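You operate a simulated robot arm through the tools that you are given. There is no shell and no other tool. Be economical: measure what you need, move in short steps, check, and stop when the job is done.

Carry out the task below with a simulated two-armed robot. There is one attempt and no reset: what you move stays moved.

TASK
Pick up the short post from the black bench with one hand, pass it to the other hand and put it on the centre shelf over the black bench.

The check looks at the end state, three seconds after you hand in, the way a careful person would. Anything else that was tipped, shoved, dropped, spilled or broken makes it a failure.

THE ROBOT
Two 7-joint arms with two-finger parallel grippers on one trunk, on a base that drives. Base frame: it is fixed to the floor where the robot stands at the start and does not move with it; the origin is under the middle of the robot, x ahead of it, y to its left, z up; the surface under the hand at the start is at about z = 800. Readings come in mm, degrees, newtons and seconds.
The left shoulder is at the start at [89, 182, 991], the right one opposite. With the tool pointing down near the work surface each hand reaches from about 320 to 760 mm from the robot's upright axis, wherever it stands, measured 20 degrees to its own side. Places, roughly: centre shelf over the black bench (26x16 cm) [720, -120, 1180]. Payload 3.91 kg a hand.
Tool frame (each hand has its own): the origin (TCP) lies between the finger pads and is the grasp point; the fingertips stand 30 mm ahead of it; z points along the fingers, y is the line along which they close. The gripper opens to 110 mm. The fingers are 20 mm wide and 10 mm thick; the gripper's body (48 by 112 mm) begins 55 mm behind the TCP.
Orientation is that of the tool frame in the base frame, as a unit quaternion [w, x, y, z]. With the fingers straight down and closing along the base's y, the tool's x points along the base's -x, its y along +y and its z along -z.

THE INTERFACE
- The arms move only by the tool send_rows. It takes "left_increments", "right_increments" or both (then of equal length, played together; a hand with none holds still); each is a list that holds one entry, the list of rows, each a list of 7 numbers: the shift along the base's x, y, z in mm, then the turn, a rotation vector about the base's x, y, z in degrees, then the closure, from 0 (fully open) to 1 (shut). In form: [[[dx, dy, dz, ax, ay, az, fingers], ...]]. A call has 1 to 10 rows; each row shifts and turns the commanded pose from where the row before left it. Rows are played at 5 a second. More than 50 mm and 8.6 degrees between two rows, or a gripper value outside its range, and nothing of the call is played. A pose out of reach is approached as far as the arm can. The call stops where the force on the tool passes 40 N (or 10 N more than at its start, if that is more) or the arm is blocked; 0.2 s more then pass. Each finger travels about 72 mm/s and halts on what it meets, pressing with about 41 N; the grip force reading is that of the motor and also rises with nothing between the fingers. The clock runs only during rows and for 0.2 s after the last one: add rows that do not move to give the fingers time. It gives the time, the measured TCP pose, the force on the tool (base axes), the opening and the grip force at its end, in the units of the frame above (readings bear some noise), with the torque about the TCP (base axes, N m) and any sound that the robot's microphone picked up, and new pictures: "show" is both (left out), scene, wrist or none (wrist: the cameras of the hands that moved).
- Cameras (640 x 400 px; columns grow to the right, rows downward): "scene" is now at [236.8, -50.6, 1185.8]; the picture's right is [-0.55, -0.83, 0.00], its down [-0.37, 0.25, -0.90] and it looks along [0.75, -0.49, -0.45] (base axes); focal length 235 px, centre (320, 200). "left" rides on the left gripper at [72, -17, -103] in its tool frame; the picture's right is [0.23, 0.97, 0.00], its down [-0.76, 0.18, -0.62] and it looks along [-0.61, 0.14, 0.78] (tool axes); focal length 222 px, centre (320, 200). "right" rides on the right gripper at [72, 17, -103] in its tool frame; the picture's right is [-0.23, 0.97, 0.00], its down [-0.76, -0.18, -0.62] and it looks along [-0.61, -0.14, 0.78] (tool axes); focal length 222 px, centre (320, 200). There is no depth. A picture from a camera that has moved, and an enlarged one, comes with that camera's place and axes in the base frame and with its lens.
- raise_lower(by): slides the trunk up (or, below 0, down) by that many mm; the arms and the scene camera ride with it, the base frame stays. It gives what a move gives, with no picture.
- steer(legs): drives the robot by 1 to 6 legs, each [ahead, left, turn to the left] in mm, mm and degrees, along the robot's own axes; the way and the turn of a leg run together, so that a leg with both is an arc; at most 1500 mm and 180 degrees a leg. The arms and the cameras ride along, it lands a little off, and it stops where it bumps. It gives what a move gives, and a new picture of the scene camera.
- pan_tilt(pan, tilt): turns the head with the scene camera to pan (to the left, within 80 degrees either way) and tilt (down, from -29 to 69), counted from straight ahead of the robot. It gives what a move gives, and a new picture of the scene camera.
- close_up(camera, box): a new picture of the part [left, top, right, bottom] of that camera's present view, enlarged. It takes no simulated time.
- close_job(): hands the job in; it is judged then, once.

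Work in short steps. Places have to be worked out from the pictures, the camera data and where the tool is seen: move nearer, look again, correct. Check each grasp and each placing, and mend what went wrong. You have 120 turns and 260 pictures in all, those below and enlarged ones among them. Open the grippers and draw the arms clear of the work before you hand the job in, unless the task says otherwise; then end with one line.

The tools are called after ">>>" as name(argument=value, ...) on one line, values as JSON. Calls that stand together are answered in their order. send_rows: Moves the arms, as the interface text tells. Its arguments: {"type":"object","properties":{"left_increments":{"type":"array"},"right_increments":{"type":"array"},"show":{"type":"string","enum":["both","scene","wrist","none"]}},"required":[]} The other tools are called the same way: raise_lower (by) slides the trunk up or down; steer (legs) drives the base; pan_tilt (pan, tilt) turns the head that bears the scene camera; close_up (camera, box) takes an enlarged picture of a part of a camera's view; close_job () hands the job in.

At the start:

```text
clock: 0.0
left_tool_pos: [498.5, 14.1, 999.8]
left_ee_rot: [-0.001, 0.001, 1.0, 0.0]
left_force: [0.4, 0.7, -0.1]
left_torque: [-0.03, -0.01, -0.01]
left_width: 109.8
left_grip_force: 0.0
right_tool_pos: [436.0, -404.4, 1000.3]
right_ee_rot: [0.0, 0.001, 1.0, -0.001]
right_force: [-0.6, -0.4, 0.3]
right_torque: [0.03, -0.01, 0.01]
right_width: 109.8
right_grip_force: 0.1
trunk travel left (down, up): [-250.0, 264.0]
robot x, y, heading: [3.2, -3.5, -0.1]
head pan, tilt: [-33.4, 26.5]
```

scene: 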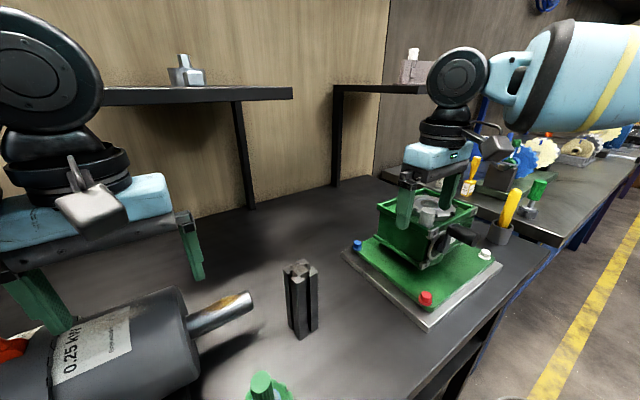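
right: 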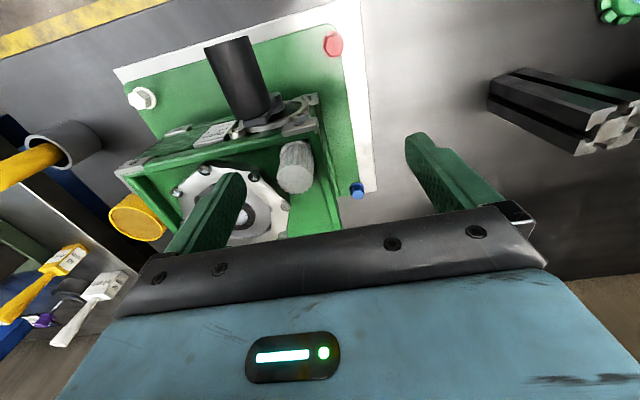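
left: 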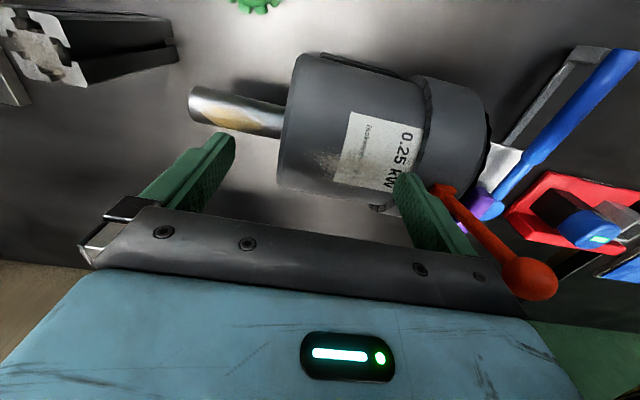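

The post looks to be standing near [478, -166]. I'll turn the head to see the shelf and the rest of the bench.

>>> pan_tilt(pan=-12, tilt=5)

>>> close_up(camera="scene", box=[160, 100, 480, 300])

>>> pan_tilt(pan=-15, tilt=50)

```text
clock: 0.8
left_tool_pos: [498.6, 15.5, 1001.2]
left_ee_rot: [0.0, 0.0, 1.0, 0.001]
left_force: [0.0, -0.6, 0.5]
left_torque: [0.01, 0.03, 0.02]
left_width: 109.9
left_grip_force: 0.1
right_tool_pos: [435.1, -404.8, 1000.3]
right_ee_rot: [0.0, 0.0, 1.0, 0.0]
right_force: [-0.7, 0.0, -0.4]
right_torque: [-0.01, 0.01, 0.0]
right_width: 110.1
right_grip_force: 0.1
trunk travel left (down, up): [-250.0, 264.0]
robot x, y, heading: [-0.9, -1.5, 0.1]
head pan, tilt: [-12.0, 5.0]
camera scene: at [250.1, -19.3, 1220.6], right [-0.21, -0.98, 0.0], down [-0.09, 0.02, -1.0], along [0.97, -0.21, -0.09], focal length 235 px, centre (320, 200)
```

scene: 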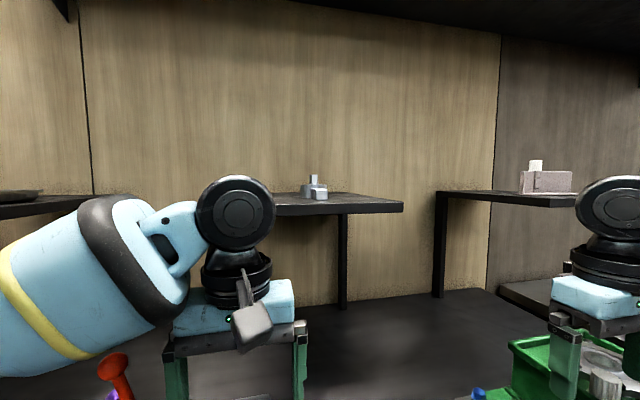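

```text
2.00 times, centred on (320, 200) of scene
camera zoom: at [250.1, -19.3, 1220.6], right [-0.21, -0.98, 0.0], down [-0.09, 0.02, -1.0], along [0.97, -0.21, -0.09], focal length 470 px, centre (320, 200)
```

zoom: 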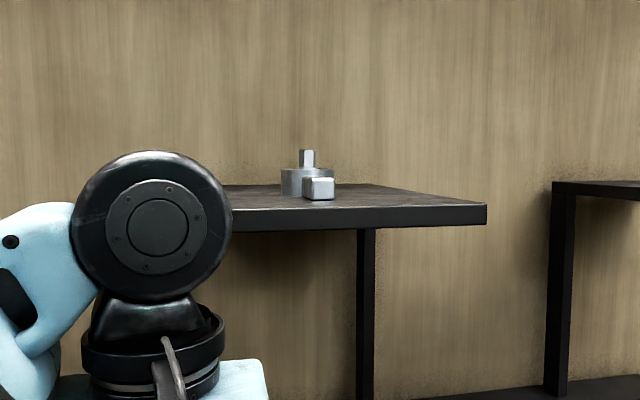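

```text
clock: 2.0
left_tool_pos: [497.7, 14.8, 999.5]
left_ee_rot: [0.001, 0.0, 1.0, 0.0]
left_force: [-0.1, -0.9, 0.4]
left_torque: [0.02, 0.04, 0.01]
left_width: 110.3
left_grip_force: 0.1
right_tool_pos: [436.1, -405.2, 1000.9]
right_ee_rot: [0.0, 0.001, 1.0, 0.0]
right_force: [0.0, -0.2, -0.2]
right_torque: [-0.02, -0.01, -0.01]
right_width: 110.1
right_grip_force: 0.1
trunk travel left (down, up): [-250.0, 264.0]
robot x, y, heading: [-1.2, -0.4, -0.0]
head pan, tilt: [-15.0, 50.0]
camera scene: at [234.7, -20.0, 1150.8], right [-0.26, -0.97, 0.0], down [-0.74, 0.2, -0.64], along [0.62, -0.17, -0.77], focal length 235 px, centre (320, 200)
```

scene: 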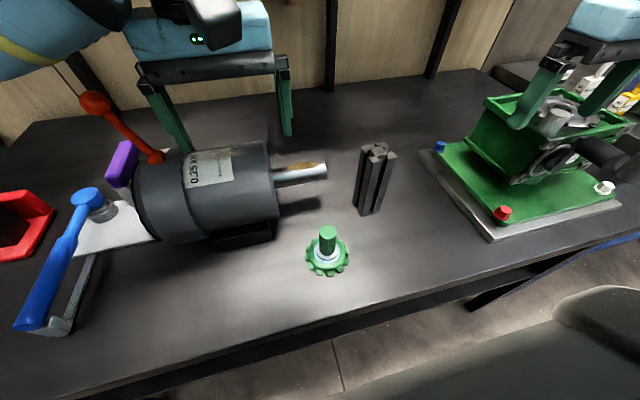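

The post stands between the motor shaft and the green fixture. I'll zoom in to get its outline and yaw.

>>> close_up(camera="scene", box=[300, 120, 460, 220])

>>> close_up(camera="right", box=[440, 20, 640, 180])

```text
4.00 times, centred on (380, 170) of scene
camera zoom: at [234.7, -20.0, 1150.8], right [-0.26, -0.97, 0.0], down [-0.74, 0.2, -0.64], along [0.62, -0.17, -0.77], focal length 940 px, centre (80, 320)
```

zoom: 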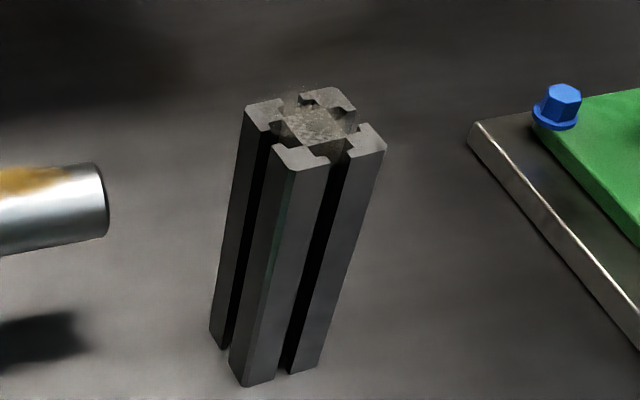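

```text
2.50 times, centred on (540, 100) of right
camera zoom: at [363.3, -386.8, 1103.3], right [0.23, 0.97, 0.0], down [0.76, -0.18, 0.62], along [0.61, -0.14, -0.78], focal length 555 px, centre (-230, 450)
```

zoom: 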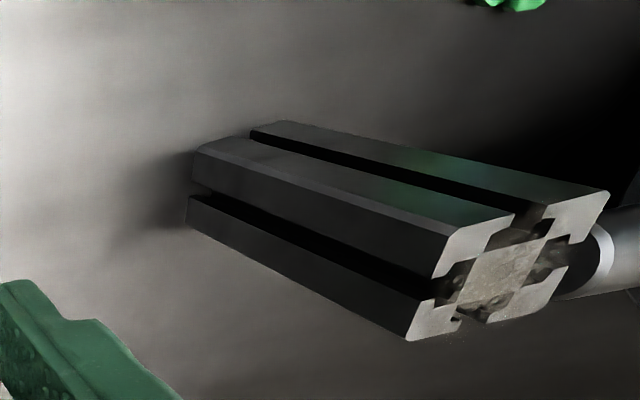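

Post centre is about [480, -176], top near z 930, about 38 mm square, yaw about +4°. The left hand will pick from above because the right side of the shelf has more free room for the right hand. First I'll move the left hand over the post.

>>> send_rows(left_increments=[[[-4.5, -47.5, 0, 0, 0, 1, 0], [-4.5, -47.5, 0, 0, 0, 1, 0], [-4.5, -47.5, 0, 0, 0, 1, 0], [-4.5, -47.5, 0, 0, 0, 1, 0], [0, 0, 0, 0, 0, 0, 0]]])

```text
clock: 3.0
left_tool_pos: [559.0, -84.4, 986.0]
left_ee_rot: [-0.038, -0.139, 0.989, -0.019]
left_force: [-0.6, 0.1, 0.1]
left_torque: [0.04, 0.0, 0.0]
left_width: 110.3
left_grip_force: 0.1
right_tool_pos: [435.2, -404.4, 1000.4]
right_ee_rot: [0.001, 0.0, 1.0, 0.0]
right_force: [0.3, -0.3, -1.1]
right_torque: [0.01, 0.03, 0.02]
right_width: 109.9
right_grip_force: 0.0
trunk travel left (down, up): [-250.0, 264.0]
robot x, y, heading: [-1.0, 4.8, -0.1]
head pan, tilt: [-15.0, 50.0]
stopped in row 5 (left hand): the arm was blocked; the commanded pose is now the measured one
camera scene: at [234.4, -19.9, 1150.8], right [-0.26, -0.97, 0.0], down [-0.74, 0.2, -0.64], along [0.62, -0.17, -0.77], focal length 235 px, centre (320, 200)
camera left: at [501.4, -115.7, 1094.1], right [-0.49, 0.87, -0.01], down [0.72, 0.41, 0.56], along [0.49, 0.26, -0.83], focal length 222 px, centre (320, 200)
```

scene: 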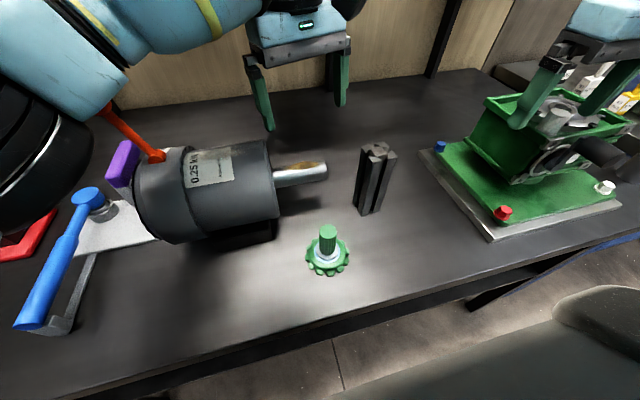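
left: 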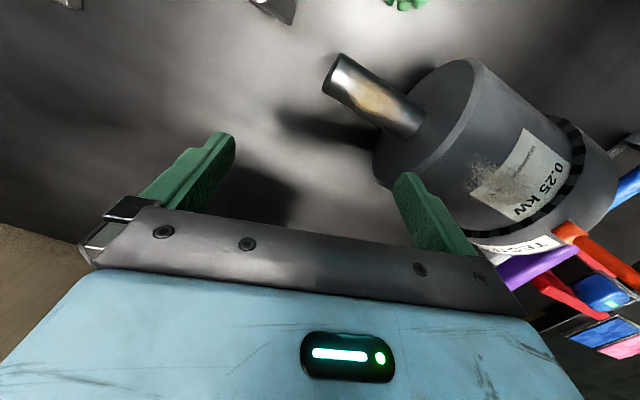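

The left arm cannot fold that far to its right, and nothing was touched. I'll swap roles: the right hand picks and the left hand receives. First the left hand goes back and the right hand moves over the post.

>>> send_rows(left_increments=[[[-14, 29, 5, 0.5, -0.9, -3.2, 0], [-14, 29, 5, 0.5, -0.9, -3.2, 0], [-14, 29, 5, 0.4, -0.9, -3.2, 0], [-14, 29, 5, 0.4, -0.9, -3.2, 0], [-14, 29, 5, 0.4, -0.8, -3.2, 0], [0, 0, 0, 0, 0, 0, 0]]], show="none")

>>> send_rows(right_increments=[[[9, 45.6, 2, 0, 0, 1, 0], [9, 45.6, 2, 0, 0, 1, 0], [9, 45.6, 2, 0, 0, 1, 0], [9, 45.6, 2, 0, 0, 1, 0], [9, 45.6, 2, 0, 0, 0, 0], [0, 0, 0, 0, 0, 0, 0]]])

```text
clock: 4.4
left_tool_pos: [488.9, 59.0, 1009.8]
left_ee_rot: [0.001, 0.003, 1.0, 0.0]
left_force: [0.0, 0.4, -1.0]
left_torque: [-0.01, -0.01, 0.02]
left_width: 110.2
left_grip_force: 0.0
right_tool_pos: [437.0, -403.6, 999.8]
right_ee_rot: [0.001, 0.0, 1.0, 0.0]
right_force: [0.7, -0.7, -0.1]
right_torque: [-0.02, -0.06, 0.0]
right_width: 110.2
right_grip_force: 0.1
trunk travel left (down, up): [-250.0, 264.0]
robot x, y, heading: [-3.0, 0.8, -0.1]
head pan, tilt: [-15.0, 50.0]
```

```text
clock: 4.8
left_tool_pos: [488.1, 57.6, 1010.6]
left_ee_rot: [0.002, 0.004, 1.0, 0.0]
left_force: [-0.1, 0.7, 0.6]
left_torque: [-0.01, -0.04, 0.02]
left_width: 110.0
left_grip_force: 0.1
right_tool_pos: [444.0, -380.3, 998.8]
right_ee_rot: [-0.001, -0.001, 1.0, -0.015]
right_force: [2.7, -11.5, -4.0]
right_torque: [-0.05, -0.01, 0.18]
right_width: 110.0
right_grip_force: 0.1
trunk travel left (down, up): [-250.0, 264.0]
robot x, y, heading: [1.4, -3.1, -0.2]
head pan, tilt: [-15.0, 50.0]
stopped in row 2 (right hand): the force on the tool passed its limit at 79 N (the readings are from after the stop); the commanded pose is now the measured one
camera scene: at [235.2, -20.9, 1150.5], right [-0.26, -0.97, 0.0], down [-0.74, 0.2, -0.64], along [0.62, -0.17, -0.77], focal length 235 px, centre (320, 200)
camera right: at [372.0, -359.2, 1102.0], right [0.23, 0.97, -0.03], down [0.76, -0.16, 0.63], along [0.61, -0.16, -0.78], focal length 222 px, centre (320, 200)
```

scene: 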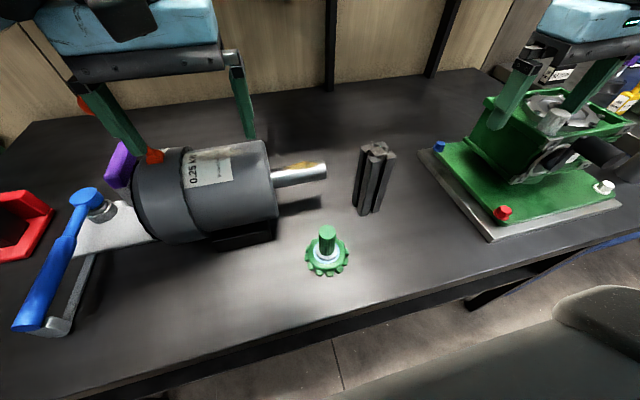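
right: 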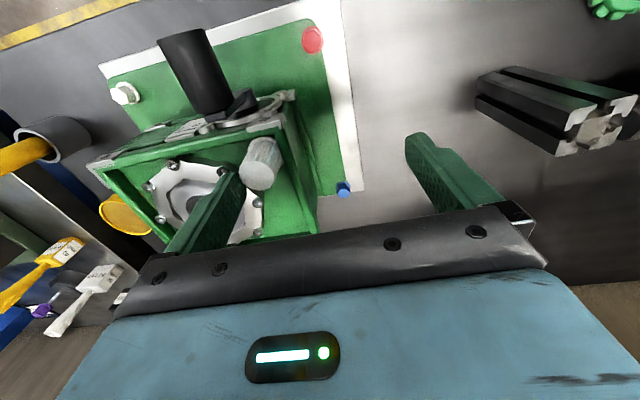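

A finger bumped the gearbox's grey knob, and the fixture looks unmoved. I'll back off a little, go up, and then cross.

>>> send_rows(right_increments=[[[-2, -8, 2, 0, 0, 0, 0], [0, 0, 40, 0, 0, 0, 0], [0, 0, 40, 0, 0, 0, 0], [0, 0, 0, 0, 0, 0, 0]]])

```text
clock: 5.8
left_tool_pos: [488.2, 57.6, 1010.8]
left_ee_rot: [0.001, 0.002, 1.0, 0.001]
left_force: [-0.5, 0.1, 0.0]
left_torque: [0.03, 0.04, 0.01]
left_width: 109.8
left_grip_force: 0.0
right_tool_pos: [443.2, -385.8, 1082.7]
right_ee_rot: [0.001, -0.002, 1.0, -0.013]
right_force: [-0.4, -1.4, 1.5]
right_torque: [0.03, -0.01, 0.02]
right_width: 109.9
right_grip_force: 0.0
trunk travel left (down, up): [-250.0, 264.0]
robot x, y, heading: [-1.6, -2.1, -0.2]
head pan, tilt: [-15.0, 50.0]
camera scene: at [234.7, -20.4, 1150.7], right [-0.26, -0.97, 0.0], down [-0.74, 0.2, -0.64], along [0.62, -0.17, -0.77], focal length 235 px, centre (320, 200)
camera right: at [370.8, -365.7, 1185.3], right [0.22, 0.97, -0.03], down [0.76, -0.16, 0.63], along [0.61, -0.16, -0.78], focal length 222 px, centre (320, 200)
```

scene: 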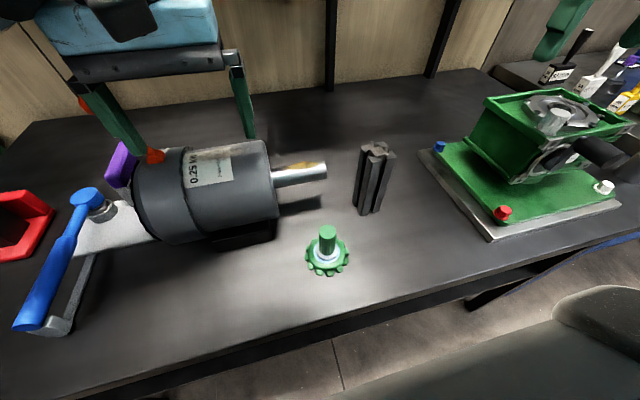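
right: 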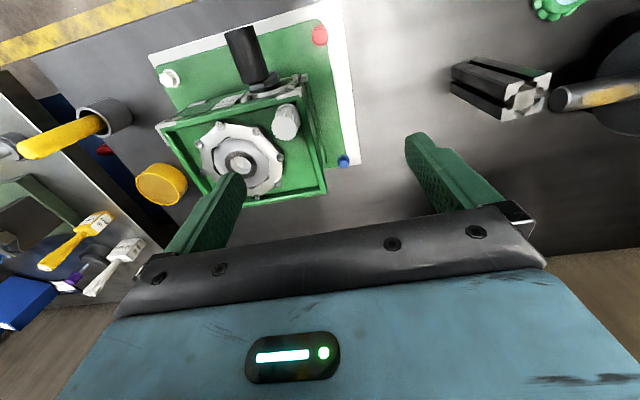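

The fixture is unmoved. Now I'll cross at height to above the post.

>>> send_rows(right_increments=[[[7.4, 42, 0, 0, 0, 0.5, 0], [7.4, 42, 0, 0, 0, 0.5, 0], [7.4, 42, 0, 0, 0, 0.5, 0], [7.4, 42, 0, 0, 0, 0.5, 0], [7.4, 42, 0, 0, 0, 0.5, 0], [0, 0, 0, 0, 0, 0, 0]]])

```text
clock: 7.2
left_tool_pos: [487.1, 57.9, 1011.4]
left_ee_rot: [0.003, 0.003, 1.0, 0.0]
left_force: [0.2, -0.3, -0.4]
left_torque: [0.0, 0.01, -0.05]
left_width: 110.0
left_grip_force: 0.0
right_tool_pos: [478.8, -176.0, 1083.6]
right_ee_rot: [0.002, -0.022, 1.0, -0.013]
right_force: [-0.7, -0.3, 0.4]
right_torque: [-0.01, -0.05, 0.0]
right_width: 109.7
right_grip_force: 0.0
trunk travel left (down, up): [-250.0, 264.0]
robot x, y, heading: [-1.0, 1.4, -0.1]
head pan, tilt: [-15.0, 50.0]
camera scene: at [233.4, -20.4, 1151.0], right [-0.26, -0.97, 0.0], down [-0.74, 0.2, -0.64], along [0.62, -0.17, -0.77], focal length 235 px, centre (320, 200)
camera right: at [405.3, -159.1, 1186.2], right [0.18, 0.98, -0.03], down [0.77, -0.13, 0.63], along [0.61, -0.14, -0.78], focal length 222 px, centre (320, 200)
```

scene: 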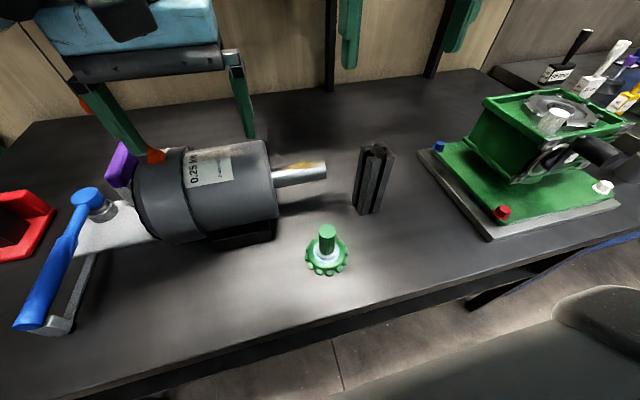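
right: 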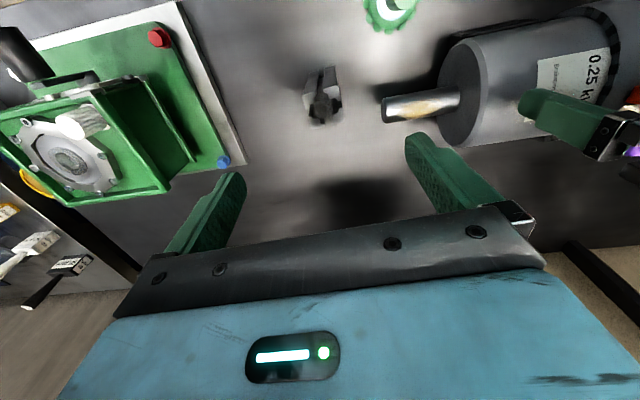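

I'll zoom the wrist view to pin the post top and its yaw.

>>> close_up(camera="right", box=[280, 45, 376, 145])

```text
4.00 times, centred on (328, 95) of right
camera zoom: at [405.3, -159.1, 1186.2], right [0.18, 0.98, -0.03], down [0.77, -0.13, 0.63], along [0.61, -0.14, -0.78], focal length 888 px, centre (288, 620)
```

zoom: 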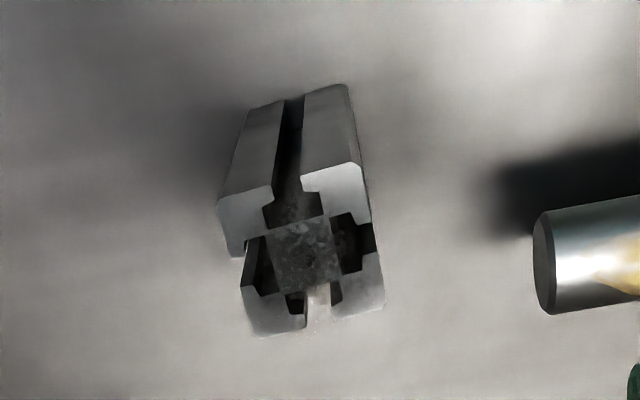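

The top centre comes out at [477, -176] and 40 mm wide, yaw about 3.8°, so the hand is aligned. I'll descend to a grasp near the top.

>>> send_rows(right_increments=[[[-0.5, 0, -35, 1.5, 0, 1.3, 0], [-0.5, 0, -36, 0, 0, 0, 0], [0, 0, -36, 0, 0, 0, 0], [0, 0, -36, 0, 0, 0, 0], [0, 0, -35, 0, 0, 0, 0], [0, 0, 0, 0, 0, 0, 0]]])

```text
clock: 8.7
left_tool_pos: [490.0, 58.6, 1010.8]
left_ee_rot: [0.001, 0.003, 1.0, 0.0]
left_force: [-0.1, 0.4, 0.1]
left_torque: [0.0, 0.01, 0.0]
left_width: 109.9
left_grip_force: 0.2
right_tool_pos: [478.8, -176.6, 903.2]
right_ee_rot: [0.001, -0.036, 0.999, 0.001]
right_force: [-0.6, -0.8, -0.9]
right_torque: [-0.02, 0.03, 0.01]
right_width: 110.4
right_grip_force: 0.0
trunk travel left (down, up): [-250.0, 264.0]
robot x, y, heading: [0.4, 2.5, 0.1]
head pan, tilt: [-15.0, 50.0]
camera scene: at [234.4, -20.1, 1150.8], right [-0.26, -0.97, 0.0], down [-0.74, 0.2, -0.64], along [0.62, -0.17, -0.77], focal length 235 px, centre (320, 200)
camera right: at [404.3, -164.0, 1006.2], right [0.16, 0.99, 0.0], down [0.77, -0.12, 0.62], along [0.62, -0.1, -0.78], focal length 222 px, centre (320, 200)
```

scene: 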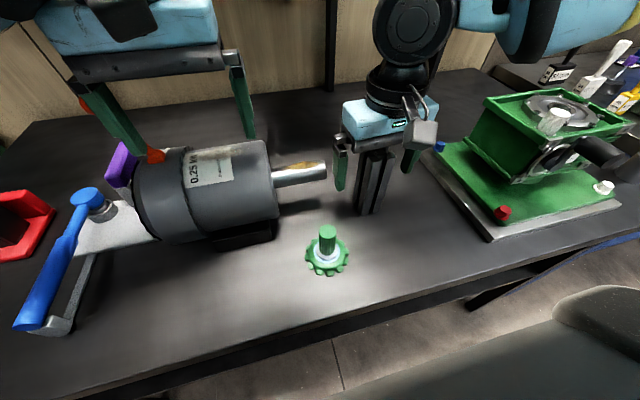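
right: 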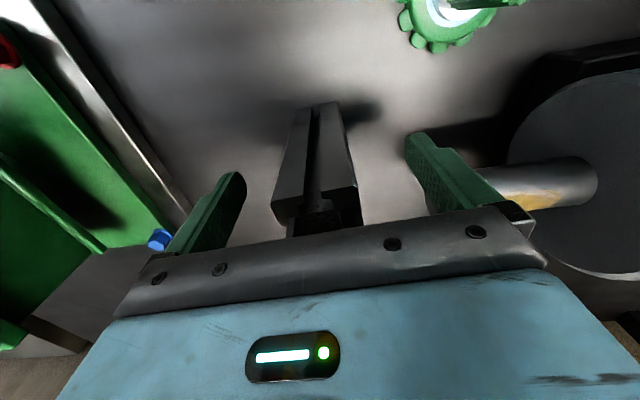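

The post is between the fingers, so I'll close.

>>> send_rows(right_increments=[[[0, 0, 0, 0, 0, 0, 0.4], [0, 0, 0, 0, 0, 0, 0.6], [0, 0, 0, 0, 0, 0, 0.8], [0, 0, 0, 0, 0, 0, 1], [0, 0, 0, 0, 0, 0, 1], [0, 0, 0, 0, 0, 0, 1]]], show="wrist")

```text
clock: 10.1
left_tool_pos: [489.7, 58.0, 1011.6]
left_ee_rot: [0.001, 0.003, 1.0, -0.001]
left_force: [-0.2, 0.1, -0.7]
left_torque: [0.02, 0.04, 0.0]
left_width: 110.1
left_grip_force: 0.0
right_tool_pos: [478.6, -176.4, 904.2]
right_ee_rot: [0.001, -0.035, 0.999, 0.0]
right_force: [0.6, 0.7, 0.2]
right_torque: [0.1, -0.04, -0.02]
right_width: 40.0
right_grip_force: 40.6
trunk travel left (down, up): [-250.0, 264.0]
robot x, y, heading: [-1.3, 0.5, 0.1]
head pan, tilt: [-15.0, 50.0]
camera right: at [404.5, -164.0, 1006.5], right [0.16, 0.99, 0.0], down [0.77, -0.12, 0.62], along [0.62, -0.1, -0.78], focal length 222 px, centre (320, 200)
```

right: 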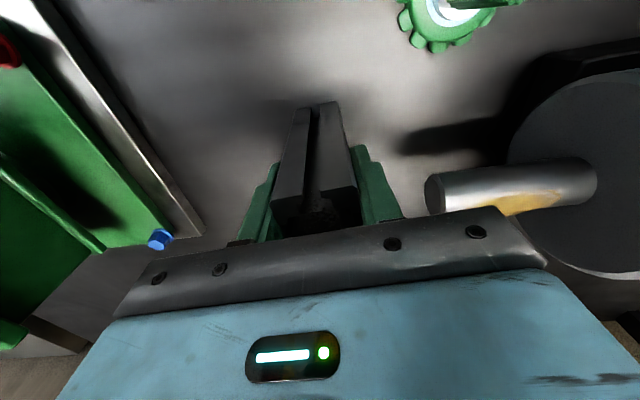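

Gripped at 40 mm. I'll lift straight up.

>>> send_rows(right_increments=[[[0, 0, 20, 0, 0, 0, 1], [0, 0, 45, 0, 0, 0, 1], [0, 0, 45, 0, 0, 0, 1], [0, 0, 45, 0, 0, 0, 1], [0, 0, 35, 0, 0, 0, 1], [0, 0, 0, 0, 0, 0, 1]]])

```text
clock: 11.4
left_tool_pos: [488.3, 57.4, 1010.1]
left_ee_rot: [0.001, 0.003, 1.0, 0.001]
left_force: [-0.1, -0.4, 0.2]
left_torque: [0.01, 0.05, 0.02]
left_width: 109.9
left_grip_force: 0.1
right_tool_pos: [475.9, -177.0, 1092.4]
right_ee_rot: [0.0, -0.035, 0.999, -0.001]
right_force: [0.0, -0.4, -2.8]
right_torque: [0.02, 0.04, 0.0]
right_width: 39.7
right_grip_force: 41.1
trunk travel left (down, up): [-250.0, 264.0]
robot x, y, heading: [2.3, 4.5, 0.2]
head pan, tilt: [-15.0, 50.0]
camera scene: at [234.6, -20.3, 1150.7], right [-0.26, -0.97, 0.0], down [-0.74, 0.2, -0.64], along [0.62, -0.17, -0.77], focal length 235 px, centre (320, 200)
camera right: at [402.9, -164.4, 1196.5], right [0.16, 0.99, 0.0], down [0.77, -0.12, 0.62], along [0.62, -0.1, -0.78], focal length 222 px, centre (320, 200)
```

scene: 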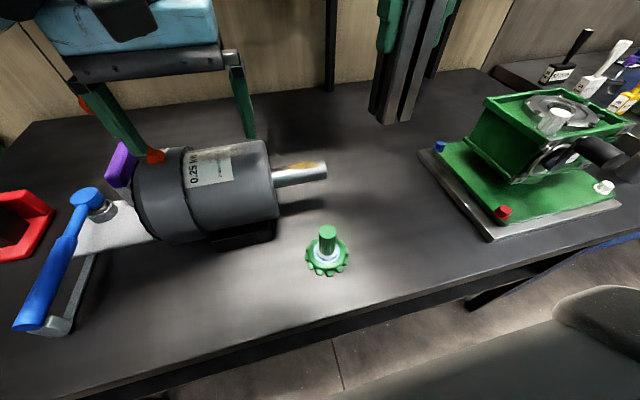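
right: 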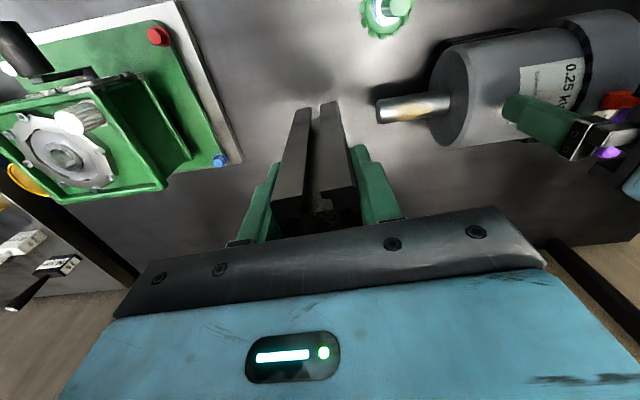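

Post is held securely. I'll raise the trunk by 220 for shelf work and then look at the shelf.

>>> raise_lower(by=220)

>>> pan_tilt(pan=-10, tilt=25)

```text
clock: 13.8
left_tool_pos: [490.2, 57.8, 1229.8]
left_ee_rot: [0.0, 0.003, 1.0, 0.001]
left_force: [0.0, 0.6, -0.3]
left_torque: [0.01, 0.03, 0.0]
left_width: 110.0
left_grip_force: 0.1
right_tool_pos: [391.3, -177.7, 1426.1]
right_ee_rot: [0.139, -0.033, 0.99, -0.004]
right_force: [0.4, -0.1, -2.2]
right_torque: [0.0, -0.01, 0.0]
right_width: 39.7
right_grip_force: 41.0
trunk travel left (down, up): [-470.0, 44.0]
robot x, y, heading: [3.3, 3.3, -0.2]
head pan, tilt: [-15.0, 50.0]
```

```text
clock: 14.7
left_tool_pos: [489.1, 58.5, 1230.4]
left_ee_rot: [0.0, 0.002, 1.0, 0.001]
left_force: [0.3, 0.2, -0.7]
left_torque: [-0.01, 0.01, -0.02]
left_width: 110.1
left_grip_force: 0.1
right_tool_pos: [390.2, -177.0, 1426.7]
right_ee_rot: [0.139, -0.034, 0.99, -0.004]
right_force: [0.2, 0.8, -2.7]
right_torque: [-0.01, 0.03, 0.0]
right_width: 39.6
right_grip_force: 40.8
trunk travel left (down, up): [-470.0, 44.0]
robot x, y, heading: [-1.1, 3.1, 0.1]
head pan, tilt: [-10.0, 25.0]
camera scene: at [158.0, -16.3, 1428.7], right [-0.17, -0.98, 0.0], down [-0.42, 0.07, -0.91], along [0.89, -0.16, -0.42], focal length 235 px, centre (320, 200)
```

scene: 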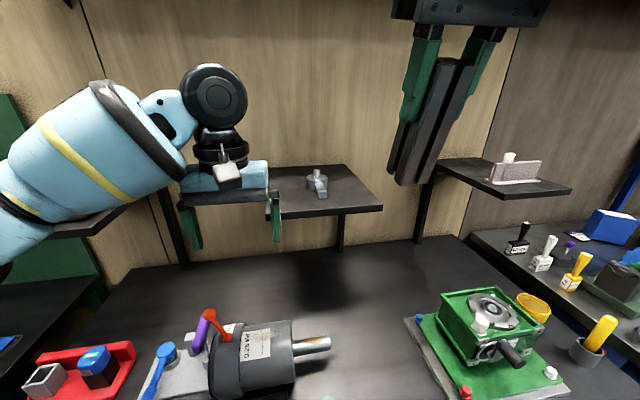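

The trunk tilted the right hand back a bit during the lift, but the post is still held. I'll zoom in on the shelf to measure it.

>>> close_up(camera="scene", box=[240, 130, 400, 230])

```text
4.00 times, centred on (320, 180) of scene
camera zoom: at [158.0, -16.3, 1428.7], right [-0.17, -0.98, 0.0], down [-0.42, 0.07, -0.91], along [0.89, -0.16, -0.42], focal length 940 px, centre (320, 280)
```

zoom: 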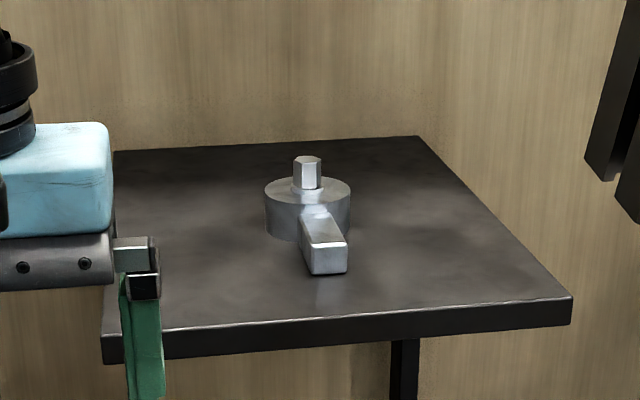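

The shelf spans about x 633–975, y –254…+24. The fixture piece occupies y –82…–140, leaving the left-front area near [695, -32] free. Now I'll turn the left hand so its fingers point ahead (horizontal), off to the left side.

>>> send_rows(left_increments=[[[0, 5, 2, 0, -8.5, 0, 0], [0, 5, 2, 0, -8.5, 0, 0], [0, 5, 2, 0, -8.5, 0, 0], [0, 5, 2, 0, -8.5, 0, 0], [0, 5, 2, 0, -8.5, 0, 0], [0, 5, 2, 0, -8.5, 0, 0], [0, 5, 2, 0, -8.5, 0, 0], [0, 5, 2, 0, -8.5, 0, 0], [0, 0, 0, 0, -8.5, 0, 0], [0, 0, 0, 0, -8.5, 0, 0]]], show="scene")

```text
clock: 16.9
left_tool_pos: [489.8, 98.2, 1246.4]
left_ee_rot: [0.677, 0.001, 0.736, 0.002]
left_force: [-0.7, 0.4, -0.4]
left_torque: [0.0, 0.01, -0.02]
left_width: 109.9
left_grip_force: 0.0
right_tool_pos: [392.0, -176.6, 1425.8]
right_ee_rot: [0.139, -0.033, 0.99, -0.004]
right_force: [0.4, -0.6, -1.1]
right_torque: [-0.04, 0.02, 0.02]
right_width: 39.9
right_grip_force: 40.8
trunk travel left (down, up): [-470.0, 44.0]
robot x, y, heading: [1.5, -2.2, 0.0]
head pan, tilt: [-10.0, 25.0]
camera scene: at [158.2, -16.1, 1428.8], right [-0.17, -0.98, 0.0], down [-0.42, 0.07, -0.91], along [0.89, -0.16, -0.42], focal length 235 px, centre (320, 200)
```

scene: 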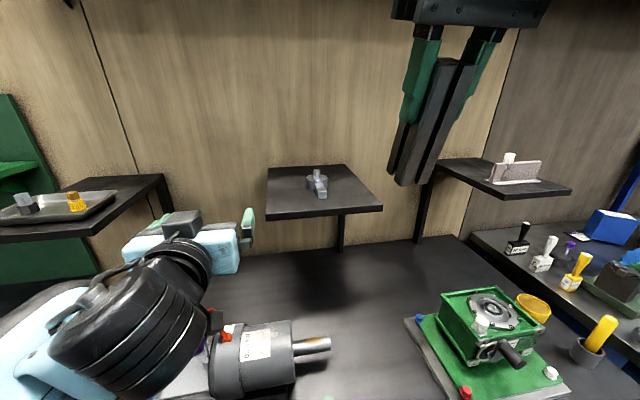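

The left hand is now level. I'll check the geometry of the hand (where its camera box sits) before bringing the post in.

>>> close_up(camera="scene", box=[80, 180, 272, 300])

>>> close_up(camera="left", box=[0, 0, 640, 400])

```text
3.33 times, centred on (176, 240) of scene
camera zoom: at [158.2, -16.1, 1428.8], right [-0.17, -0.98, 0.0], down [-0.42, 0.07, -0.91], along [0.89, -0.16, -0.42], focal length 784 px, centre (800, 67)
```

zoom: 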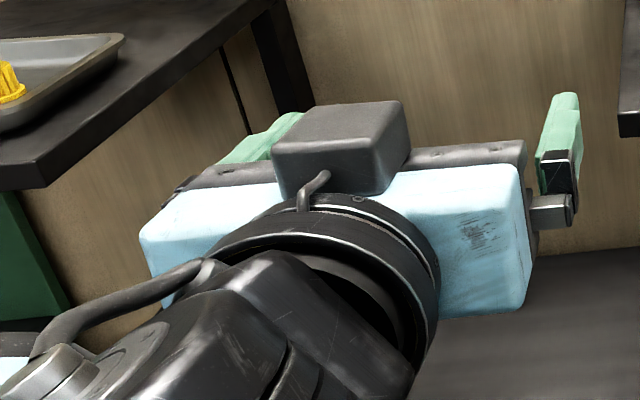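

```text
1.00 times, centred on (320, 200) of left (not enlarged: the box is as wide or as high as the picture)
camera zoom: at [380.0, 81.4, 1182.9], right [-0.02, 0.97, -0.22], down [-0.56, 0.17, 0.81], along [0.83, 0.14, 0.54], focal length 222 px, centre (320, 200)
```

zoom: 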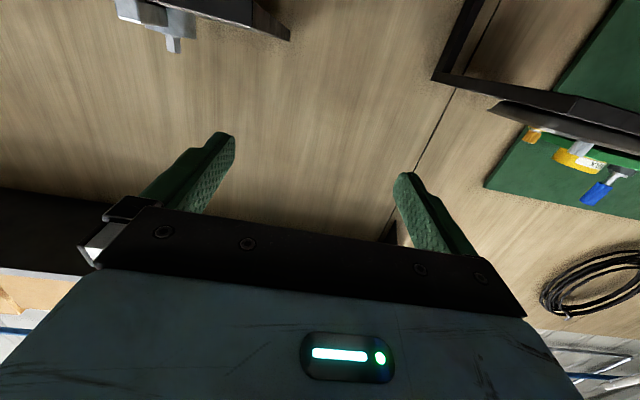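

There's ample clearance around the left hand. Now I'll bring the right hand with the post upright to the handover spot at [550, -60, 1310].

>>> send_rows(right_increments=[[[26.5, 19.5, -19.3, 0, 2.7, 0, 1], [26.5, 19.5, -19.3, 0, 2.7, 0, 1], [26.5, 19.5, -19.3, 0, 2.7, 0, 1], [26.5, 19.5, -19.3, 0, 2.7, 0, 1], [26.5, 19.5, -19.3, 0, 2.6, 0, 1], [26.5, 19.5, -19.3, 0, 2.6, 0, 1], [0, 0, 0, 0, 0, 0, 1]]])

```text
clock: 18.5
left_tool_pos: [488.2, 98.1, 1247.1]
left_ee_rot: [0.677, 0.001, 0.736, 0.002]
left_force: [-0.8, 0.8, -0.6]
left_torque: [-0.05, 0.01, -0.05]
left_width: 109.7
left_grip_force: 0.0
right_tool_pos: [471.4, -183.8, 1274.0]
right_ee_rot: [0.006, -0.034, 0.999, 0.0]
right_force: [-0.1, -0.5, -0.9]
right_torque: [-0.01, -0.02, -0.01]
right_width: 39.8
right_grip_force: 40.6
right hand out of reach, approached as far as the arm can: row 1, 2, 3, 4, 5, 6
trunk travel left (down, up): [-470.0, 44.0]
robot x, y, heading: [1.1, 0.7, 0.1]
head pan, tilt: [-10.0, 25.0]
camera scene: at [157.6, -16.1, 1428.9], right [-0.17, -0.98, 0.0], down [-0.42, 0.07, -0.91], along [0.89, -0.16, -0.42], focal length 235 px, centre (320, 200)
camera right: at [397.0, -171.6, 1377.3], right [0.16, 0.99, 0.0], down [0.76, -0.13, 0.63], along [0.62, -0.1, -0.78], focal length 222 px, centre (320, 200)
```

scene: 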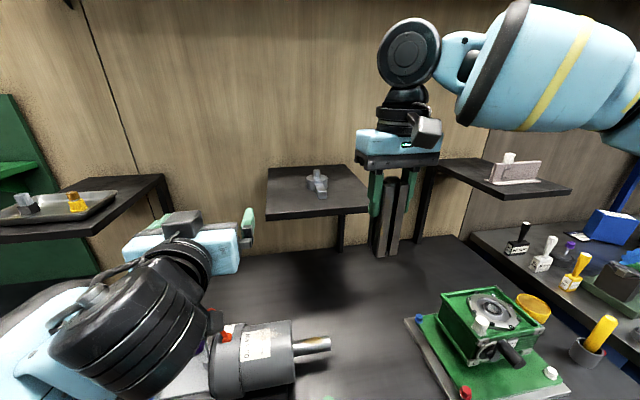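
right: 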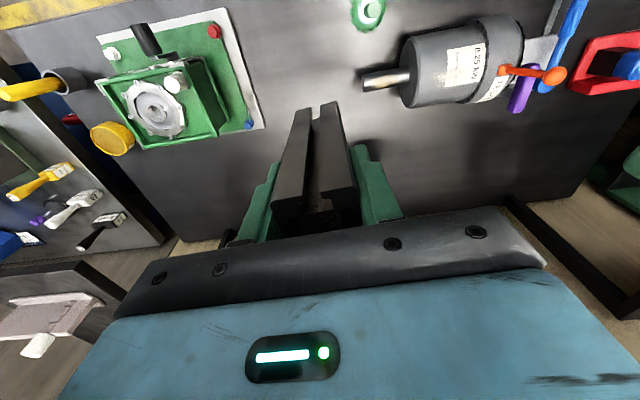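

The right arm is at its reach limit that far out, but it holds the post upright at [471, -184, 1274]. I'll bring it nearer and more central, and turn the left hand to point toward -y so it can meet the post from the left.

>>> send_rows(right_increments=[[[-6, 15, 0, 0, 0, 0, 1], [-6, 15, 0, 0, 0, 0, 1], [-6, 15, 0, 0, 0, 0, 1], [-6, 15, 0, 0, 0, 0, 1], [-6, 15, 0, 0, 0, 0, 1], [0, 0, 0, 0, 0, 0, 1]]], show="none")

>>> send_rows(left_increments=[[[-4, 0, 0, 0, 0, -8.5, 0], [-4, 0, 0, 0, 0, -8.5, 0], [-4, 0, 0, 0, 0, -8.5, 0], [-4, 0, 0, 0, 0, -8.5, 0], [-4, 0, 0, 0, 0, -8.5, 0], [-4, 0, 0, 0, 0, -8.5, 0], [-4, 0, 0, 0, 0, -8.5, 0], [-4, 0, 0, 0, 0, -8.5, 0], [-4, 0, 0, 0, 0, -8.5, 0], [-4, 0, 0, 0, 0, -8.5, 0]]])

```text
clock: 19.9
left_tool_pos: [489.0, 97.0, 1248.0]
left_ee_rot: [0.676, 0.002, 0.737, 0.002]
left_force: [0.3, -0.5, 0.3]
left_torque: [-0.02, 0.0, 0.0]
left_width: 110.0
left_grip_force: 0.2
right_tool_pos: [430.8, -154.2, 1270.6]
right_ee_rot: [0.0, -0.033, 0.999, 0.001]
right_force: [-0.7, -0.2, -1.6]
right_torque: [-0.02, -0.02, 0.01]
right_width: 39.5
right_grip_force: 41.3
right hand out of reach, approached as far as the arm can: row 1, 2, 3, 4, 5
trunk travel left (down, up): [-470.0, 44.0]
robot x, y, heading: [-2.4, 0.7, 0.1]
head pan, tilt: [-10.0, 25.0]
```

```text
clock: 22.1
left_tool_pos: [449.4, 97.8, 1247.9]
left_ee_rot: [0.5, 0.499, 0.542, -0.456]
left_force: [-0.1, -0.3, 0.2]
left_torque: [-0.02, -0.03, 0.02]
left_width: 109.9
left_grip_force: 0.1
right_tool_pos: [432.2, -154.6, 1270.1]
right_ee_rot: [0.0, -0.033, 0.999, 0.0]
right_force: [0.2, 0.9, -2.2]
right_torque: [0.0, 0.0, 0.01]
right_width: 39.8
right_grip_force: 41.0
trunk travel left (down, up): [-470.0, 44.0]
robot x, y, heading: [-0.0, 0.3, -0.0]
head pan, tilt: [-10.0, 25.0]
camera scene: at [158.7, -16.6, 1428.7], right [-0.17, -0.98, 0.0], down [-0.42, 0.07, -0.91], along [0.89, -0.16, -0.42], focal length 235 px, centre (320, 200)
camera left: at [423.8, 204.8, 1183.2], right [0.97, 0.1, -0.22], down [0.13, 0.57, 0.81], along [0.21, -0.82, 0.54], focal length 222 px, centre (320, 200)
```

scene: 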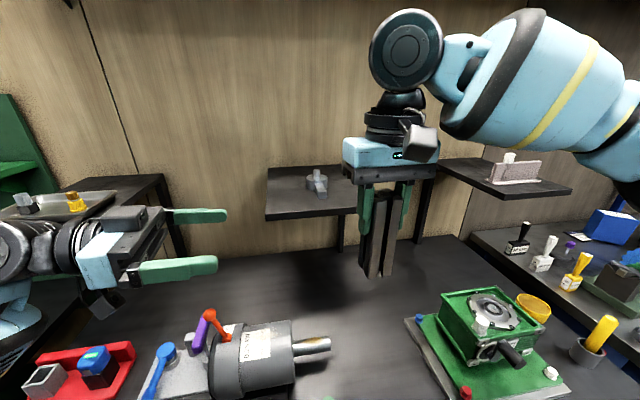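
left: 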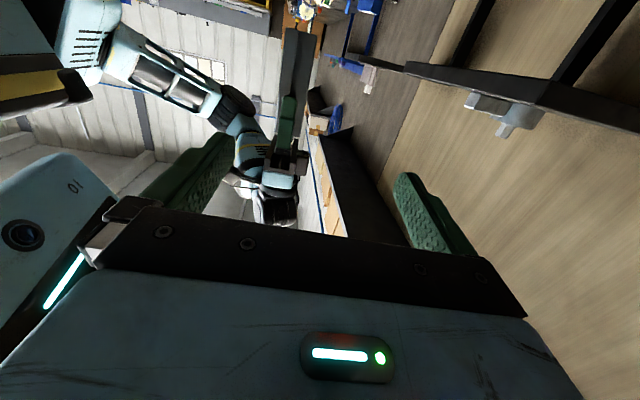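

The left hand points toward -y. The post is at about x 431, y -155, bottom near z 1166. I'll move the left hand to a pre-grasp position level with the lower part of the post.

>>> send_rows(left_increments=[[[-4.5, -38, -11, 0, 0, -1, 0], [-4.5, -38, -11, 0, 0, 0, 0], [-4.5, -38, -11, 0, 0, 0, 0], [-4.5, -38, -12, 0, 0, 0, 0], [0, 0, 0, 0, 0, 0, 0]]])

```text
clock: 23.3
left_tool_pos: [430.5, -52.8, 1201.4]
left_ee_rot: [0.496, 0.503, 0.538, -0.46]
left_force: [-0.7, 0.5, 0.1]
left_torque: [0.02, 0.04, -0.04]
left_width: 109.8
left_grip_force: 0.2
right_tool_pos: [431.5, -153.3, 1272.5]
right_ee_rot: [0.0, -0.033, 0.999, 0.0]
right_force: [-0.8, 0.1, -1.6]
right_torque: [0.01, -0.01, -0.03]
right_width: 39.6
right_grip_force: 40.7
trunk travel left (down, up): [-470.0, 44.0]
robot x, y, heading: [-3.0, -1.4, -0.1]
head pan, tilt: [-10.0, 25.0]
camera scene: at [158.0, -15.5, 1428.8], right [-0.17, -0.98, 0.0], down [-0.42, 0.07, -0.91], along [0.89, -0.16, -0.42], focal length 235 px, centre (320, 200)
camera left: at [406.0, 53.9, 1138.0], right [0.97, 0.09, -0.22], down [0.13, 0.57, 0.81], along [0.2, -0.82, 0.54], focal length 222 px, centre (320, 200)
```

scene: 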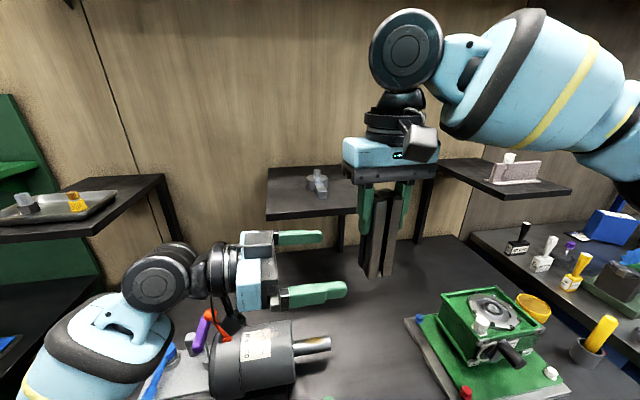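
left: 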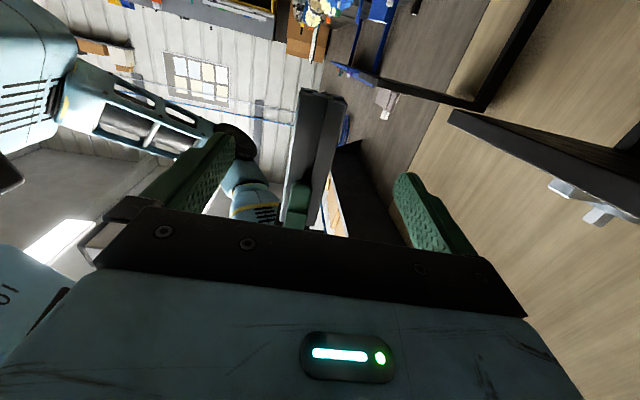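

Aligned: the post is centred between the left fingers, about 37 mm above its bottom. I'll advance straight onto it.

>>> send_rows(left_increments=[[[0, -25, 0, 0, 0, 0, 0], [0, -25, 0, 0, 0, 0, 0], [0, -25, 0, 0, 0, 0, 0], [0, -22, 0, 0, 0, 0, 0], [0, 0, 0, 0, 0, 0, 0]]])

```text
clock: 24.5
left_tool_pos: [431.2, -149.8, 1201.2]
left_ee_rot: [0.497, 0.502, 0.538, -0.46]
left_force: [0.1, 0.3, 0.6]
left_torque: [-0.01, 0.0, 0.02]
left_width: 110.1
left_grip_force: 0.0
right_tool_pos: [431.2, -153.4, 1271.0]
right_ee_rot: [0.0, -0.033, 0.999, 0.0]
right_force: [0.1, 0.2, -1.6]
right_torque: [-0.03, 0.03, -0.01]
right_width: 39.7
right_grip_force: 41.3
trunk travel left (down, up): [-470.0, 44.0]
robot x, y, heading: [1.1, -2.3, -0.0]
head pan, tilt: [-10.0, 25.0]
camera scene: at [158.1, -15.8, 1428.8], right [-0.17, -0.98, 0.0], down [-0.42, 0.07, -0.91], along [0.89, -0.16, -0.42], focal length 235 px, centre (320, 200)
camera left: at [406.7, -43.6, 1137.2], right [0.97, 0.09, -0.22], down [0.13, 0.57, 0.81], along [0.2, -0.82, 0.54], focal length 222 px, centre (320, 200)
```

scene: 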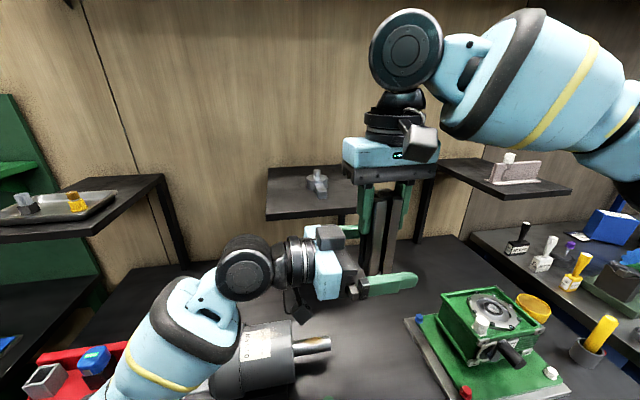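
left: 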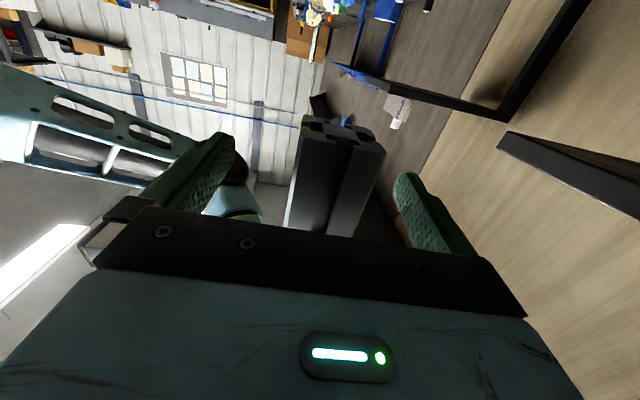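

The post sits between the left fingers. I'll close the left hand on it.

>>> send_rows(left_increments=[[[0, -3, 0, 0, 0, 0, 0.4], [0, 0, 0, 0, 0, 0, 0.55], [0, 0, 0, 0, 0, 0, 0.7], [0, 0, 0, 0, 0, 0, 1], [0, 0, 0, 0, 0, 0, 1], [0, 0, 0, 0, 0, 0, 1]]])

```text
clock: 25.9
left_tool_pos: [433.3, -152.9, 1201.5]
left_ee_rot: [0.496, 0.502, 0.539, -0.459]
left_force: [26.2, -3.9, 2.6]
left_torque: [0.32, 1.11, -0.32]
left_width: 40.0
left_grip_force: 40.8
right_tool_pos: [431.0, -153.7, 1271.0]
right_ee_rot: [-0.002, -0.035, 0.999, 0.001]
right_force: [-26.2, 3.2, -4.0]
right_torque: [-0.04, 0.76, 0.32]
right_width: 39.9
right_grip_force: 41.2
trunk travel left (down, up): [-470.0, 44.0]
robot x, y, heading: [-3.2, 1.7, 0.0]
head pan, tilt: [-10.0, 25.0]
camera scene: at [158.1, -16.3, 1428.8], right [-0.17, -0.98, 0.0], down [-0.42, 0.07, -0.91], along [0.89, -0.16, -0.42], focal length 235 px, centre (320, 200)
camera left: at [407.8, -46.4, 1137.2], right [0.97, 0.09, -0.22], down [0.13, 0.57, 0.81], along [0.2, -0.82, 0.54], focal length 222 px, centre (320, 200)
```

scene: 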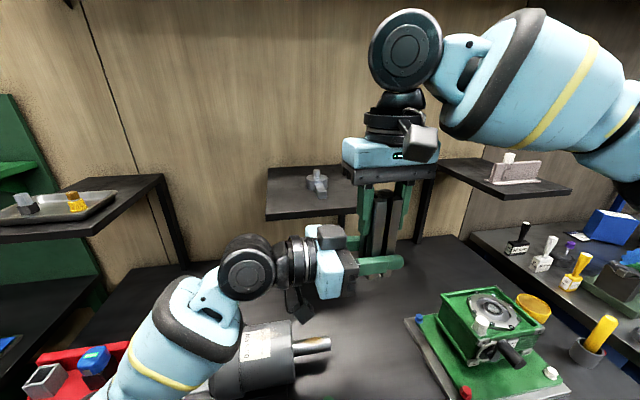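
left: 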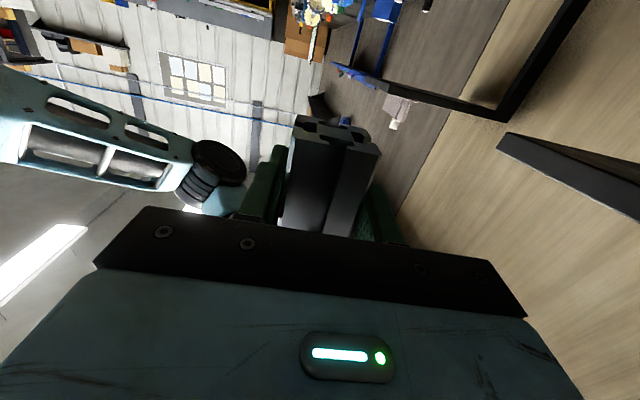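

Both hands hold the post with a slight x mismatch. I'll ease the left hand and then open the right.

>>> send_rows(left_increments=[[[0, 0, 0, 0, 0, 0, 1], [0, 0, 0, 0, 0, 0, 1], [0, 0, 0, 0, 0, 0, 1], [0, 0, 0, 0, 0, 0, 1], [0, 0, 0, 0, 0, 0, 1], [0, 0, 0, 0, 0, 0, 1]]], right_increments=[[[2, 0, 0, 0, 0, 0, 1], [0, 0, 0, 0, 0, 0, 0.5], [0, 0, 0, 0, 0, 0, 0.3], [0, 0, 0, 0, 0, 0, 0], [0, 0, 0, 0, 0, 0, 0], [0, 0, 0, 0, 0, 0, 0]]], show="scene")

```text
clock: 27.3
left_tool_pos: [430.2, -154.0, 1201.8]
left_ee_rot: [0.496, 0.504, 0.538, -0.46]
left_force: [-12.4, 29.8, -7.1]
left_torque: [-1.9, -0.69, 0.45]
left_width: 39.9
left_grip_force: 40.7
right_tool_pos: [433.9, -155.9, 1272.4]
right_ee_rot: [0.001, -0.031, 1.0, -0.001]
right_force: [12.6, -29.0, 6.7]
right_torque: [-0.24, -0.18, -0.37]
right_width: 94.9
right_grip_force: 0.0
trunk travel left (down, up): [-470.0, 44.0]
robot x, y, heading: [-4.2, 0.6, -0.2]
head pan, tilt: [-10.0, 25.0]
camera scene: at [158.1, -16.3, 1428.8], right [-0.17, -0.98, 0.0], down [-0.42, 0.07, -0.91], along [0.89, -0.16, -0.42], focal length 235 px, centre (320, 200)
```

scene: 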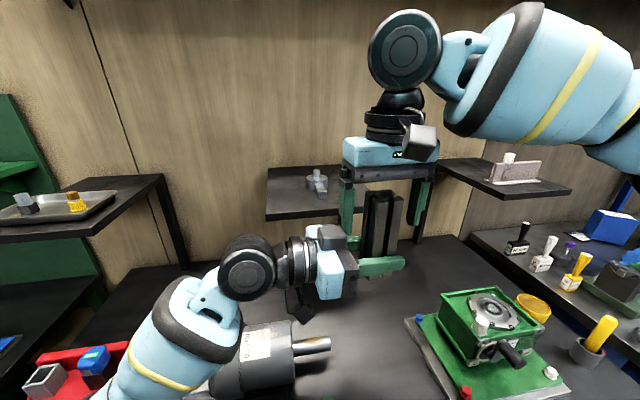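

An opening right finger is pressing the box on the left hand. I'll close it slightly to free it and then lift the right hand clear.

>>> send_rows(right_increments=[[[0, 0, 0, 0, 0, 0, 0.36], [0, 0, 0, 0, 0, 0, 0.36], [0, 0, 0, 0, 0, 0, 0.36]]], show="none")

>>> send_rows(right_increments=[[[0, 0, 20, 0, 0, 0, 0.36], [0, 0, 20, 0, 0, 0, 0.36], [0, 0, 20, 0, 0, 0, 0.36], [0, 0, 20, 0, 0, 0, 0.36], [0, 0, 20, 0, 0, 0, 0.36], [0, 0, 0, 0, 0, 0, 0.36]]], show="scene")

```text
clock: 28.1
left_tool_pos: [429.8, -155.3, 1201.4]
left_ee_rot: [0.496, 0.503, 0.537, -0.46]
left_force: [0.2, 0.1, 0.1]
left_torque: [-0.02, 0.0, -0.01]
left_width: 40.0
left_grip_force: 40.5
right_tool_pos: [433.9, -153.3, 1270.9]
right_ee_rot: [0.0, -0.034, 0.999, 0.001]
right_force: [-0.2, -0.5, 0.4]
right_torque: [0.03, -0.03, -0.02]
right_width: 70.5
right_grip_force: 0.1
trunk travel left (down, up): [-470.0, 44.0]
robot x, y, heading: [0.2, -3.2, 0.2]
head pan, tilt: [-10.0, 25.0]
```

```text
clock: 29.5
left_tool_pos: [430.8, -153.7, 1201.3]
left_ee_rot: [0.496, 0.503, 0.538, -0.46]
left_force: [-0.2, -0.7, -0.2]
left_torque: [-0.01, 0.0, 0.02]
left_width: 39.8
left_grip_force: 41.3
right_tool_pos: [417.2, -184.7, 1360.6]
right_ee_rot: [0.001, -0.033, 0.999, 0.002]
right_force: [0.5, -0.4, -0.1]
right_torque: [0.0, 0.01, 0.0]
right_width: 70.5
right_grip_force: 0.1
right hand out of reach, approached as far as the arm can: row 1, 3, 4, 5
trunk travel left (down, up): [-470.0, 44.0]
robot x, y, heading: [2.0, 4.0, -0.0]
head pan, tilt: [-10.0, 25.0]
camera scene: at [158.2, -16.2, 1428.8], right [-0.17, -0.98, 0.0], down [-0.42, 0.07, -0.91], along [0.89, -0.16, -0.42], focal length 235 px, centre (320, 200)
```

scene: 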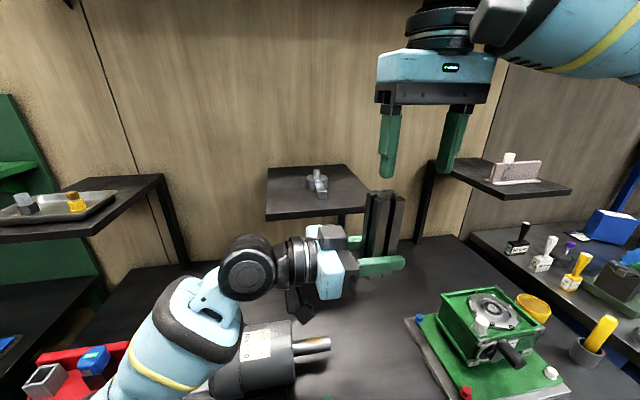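

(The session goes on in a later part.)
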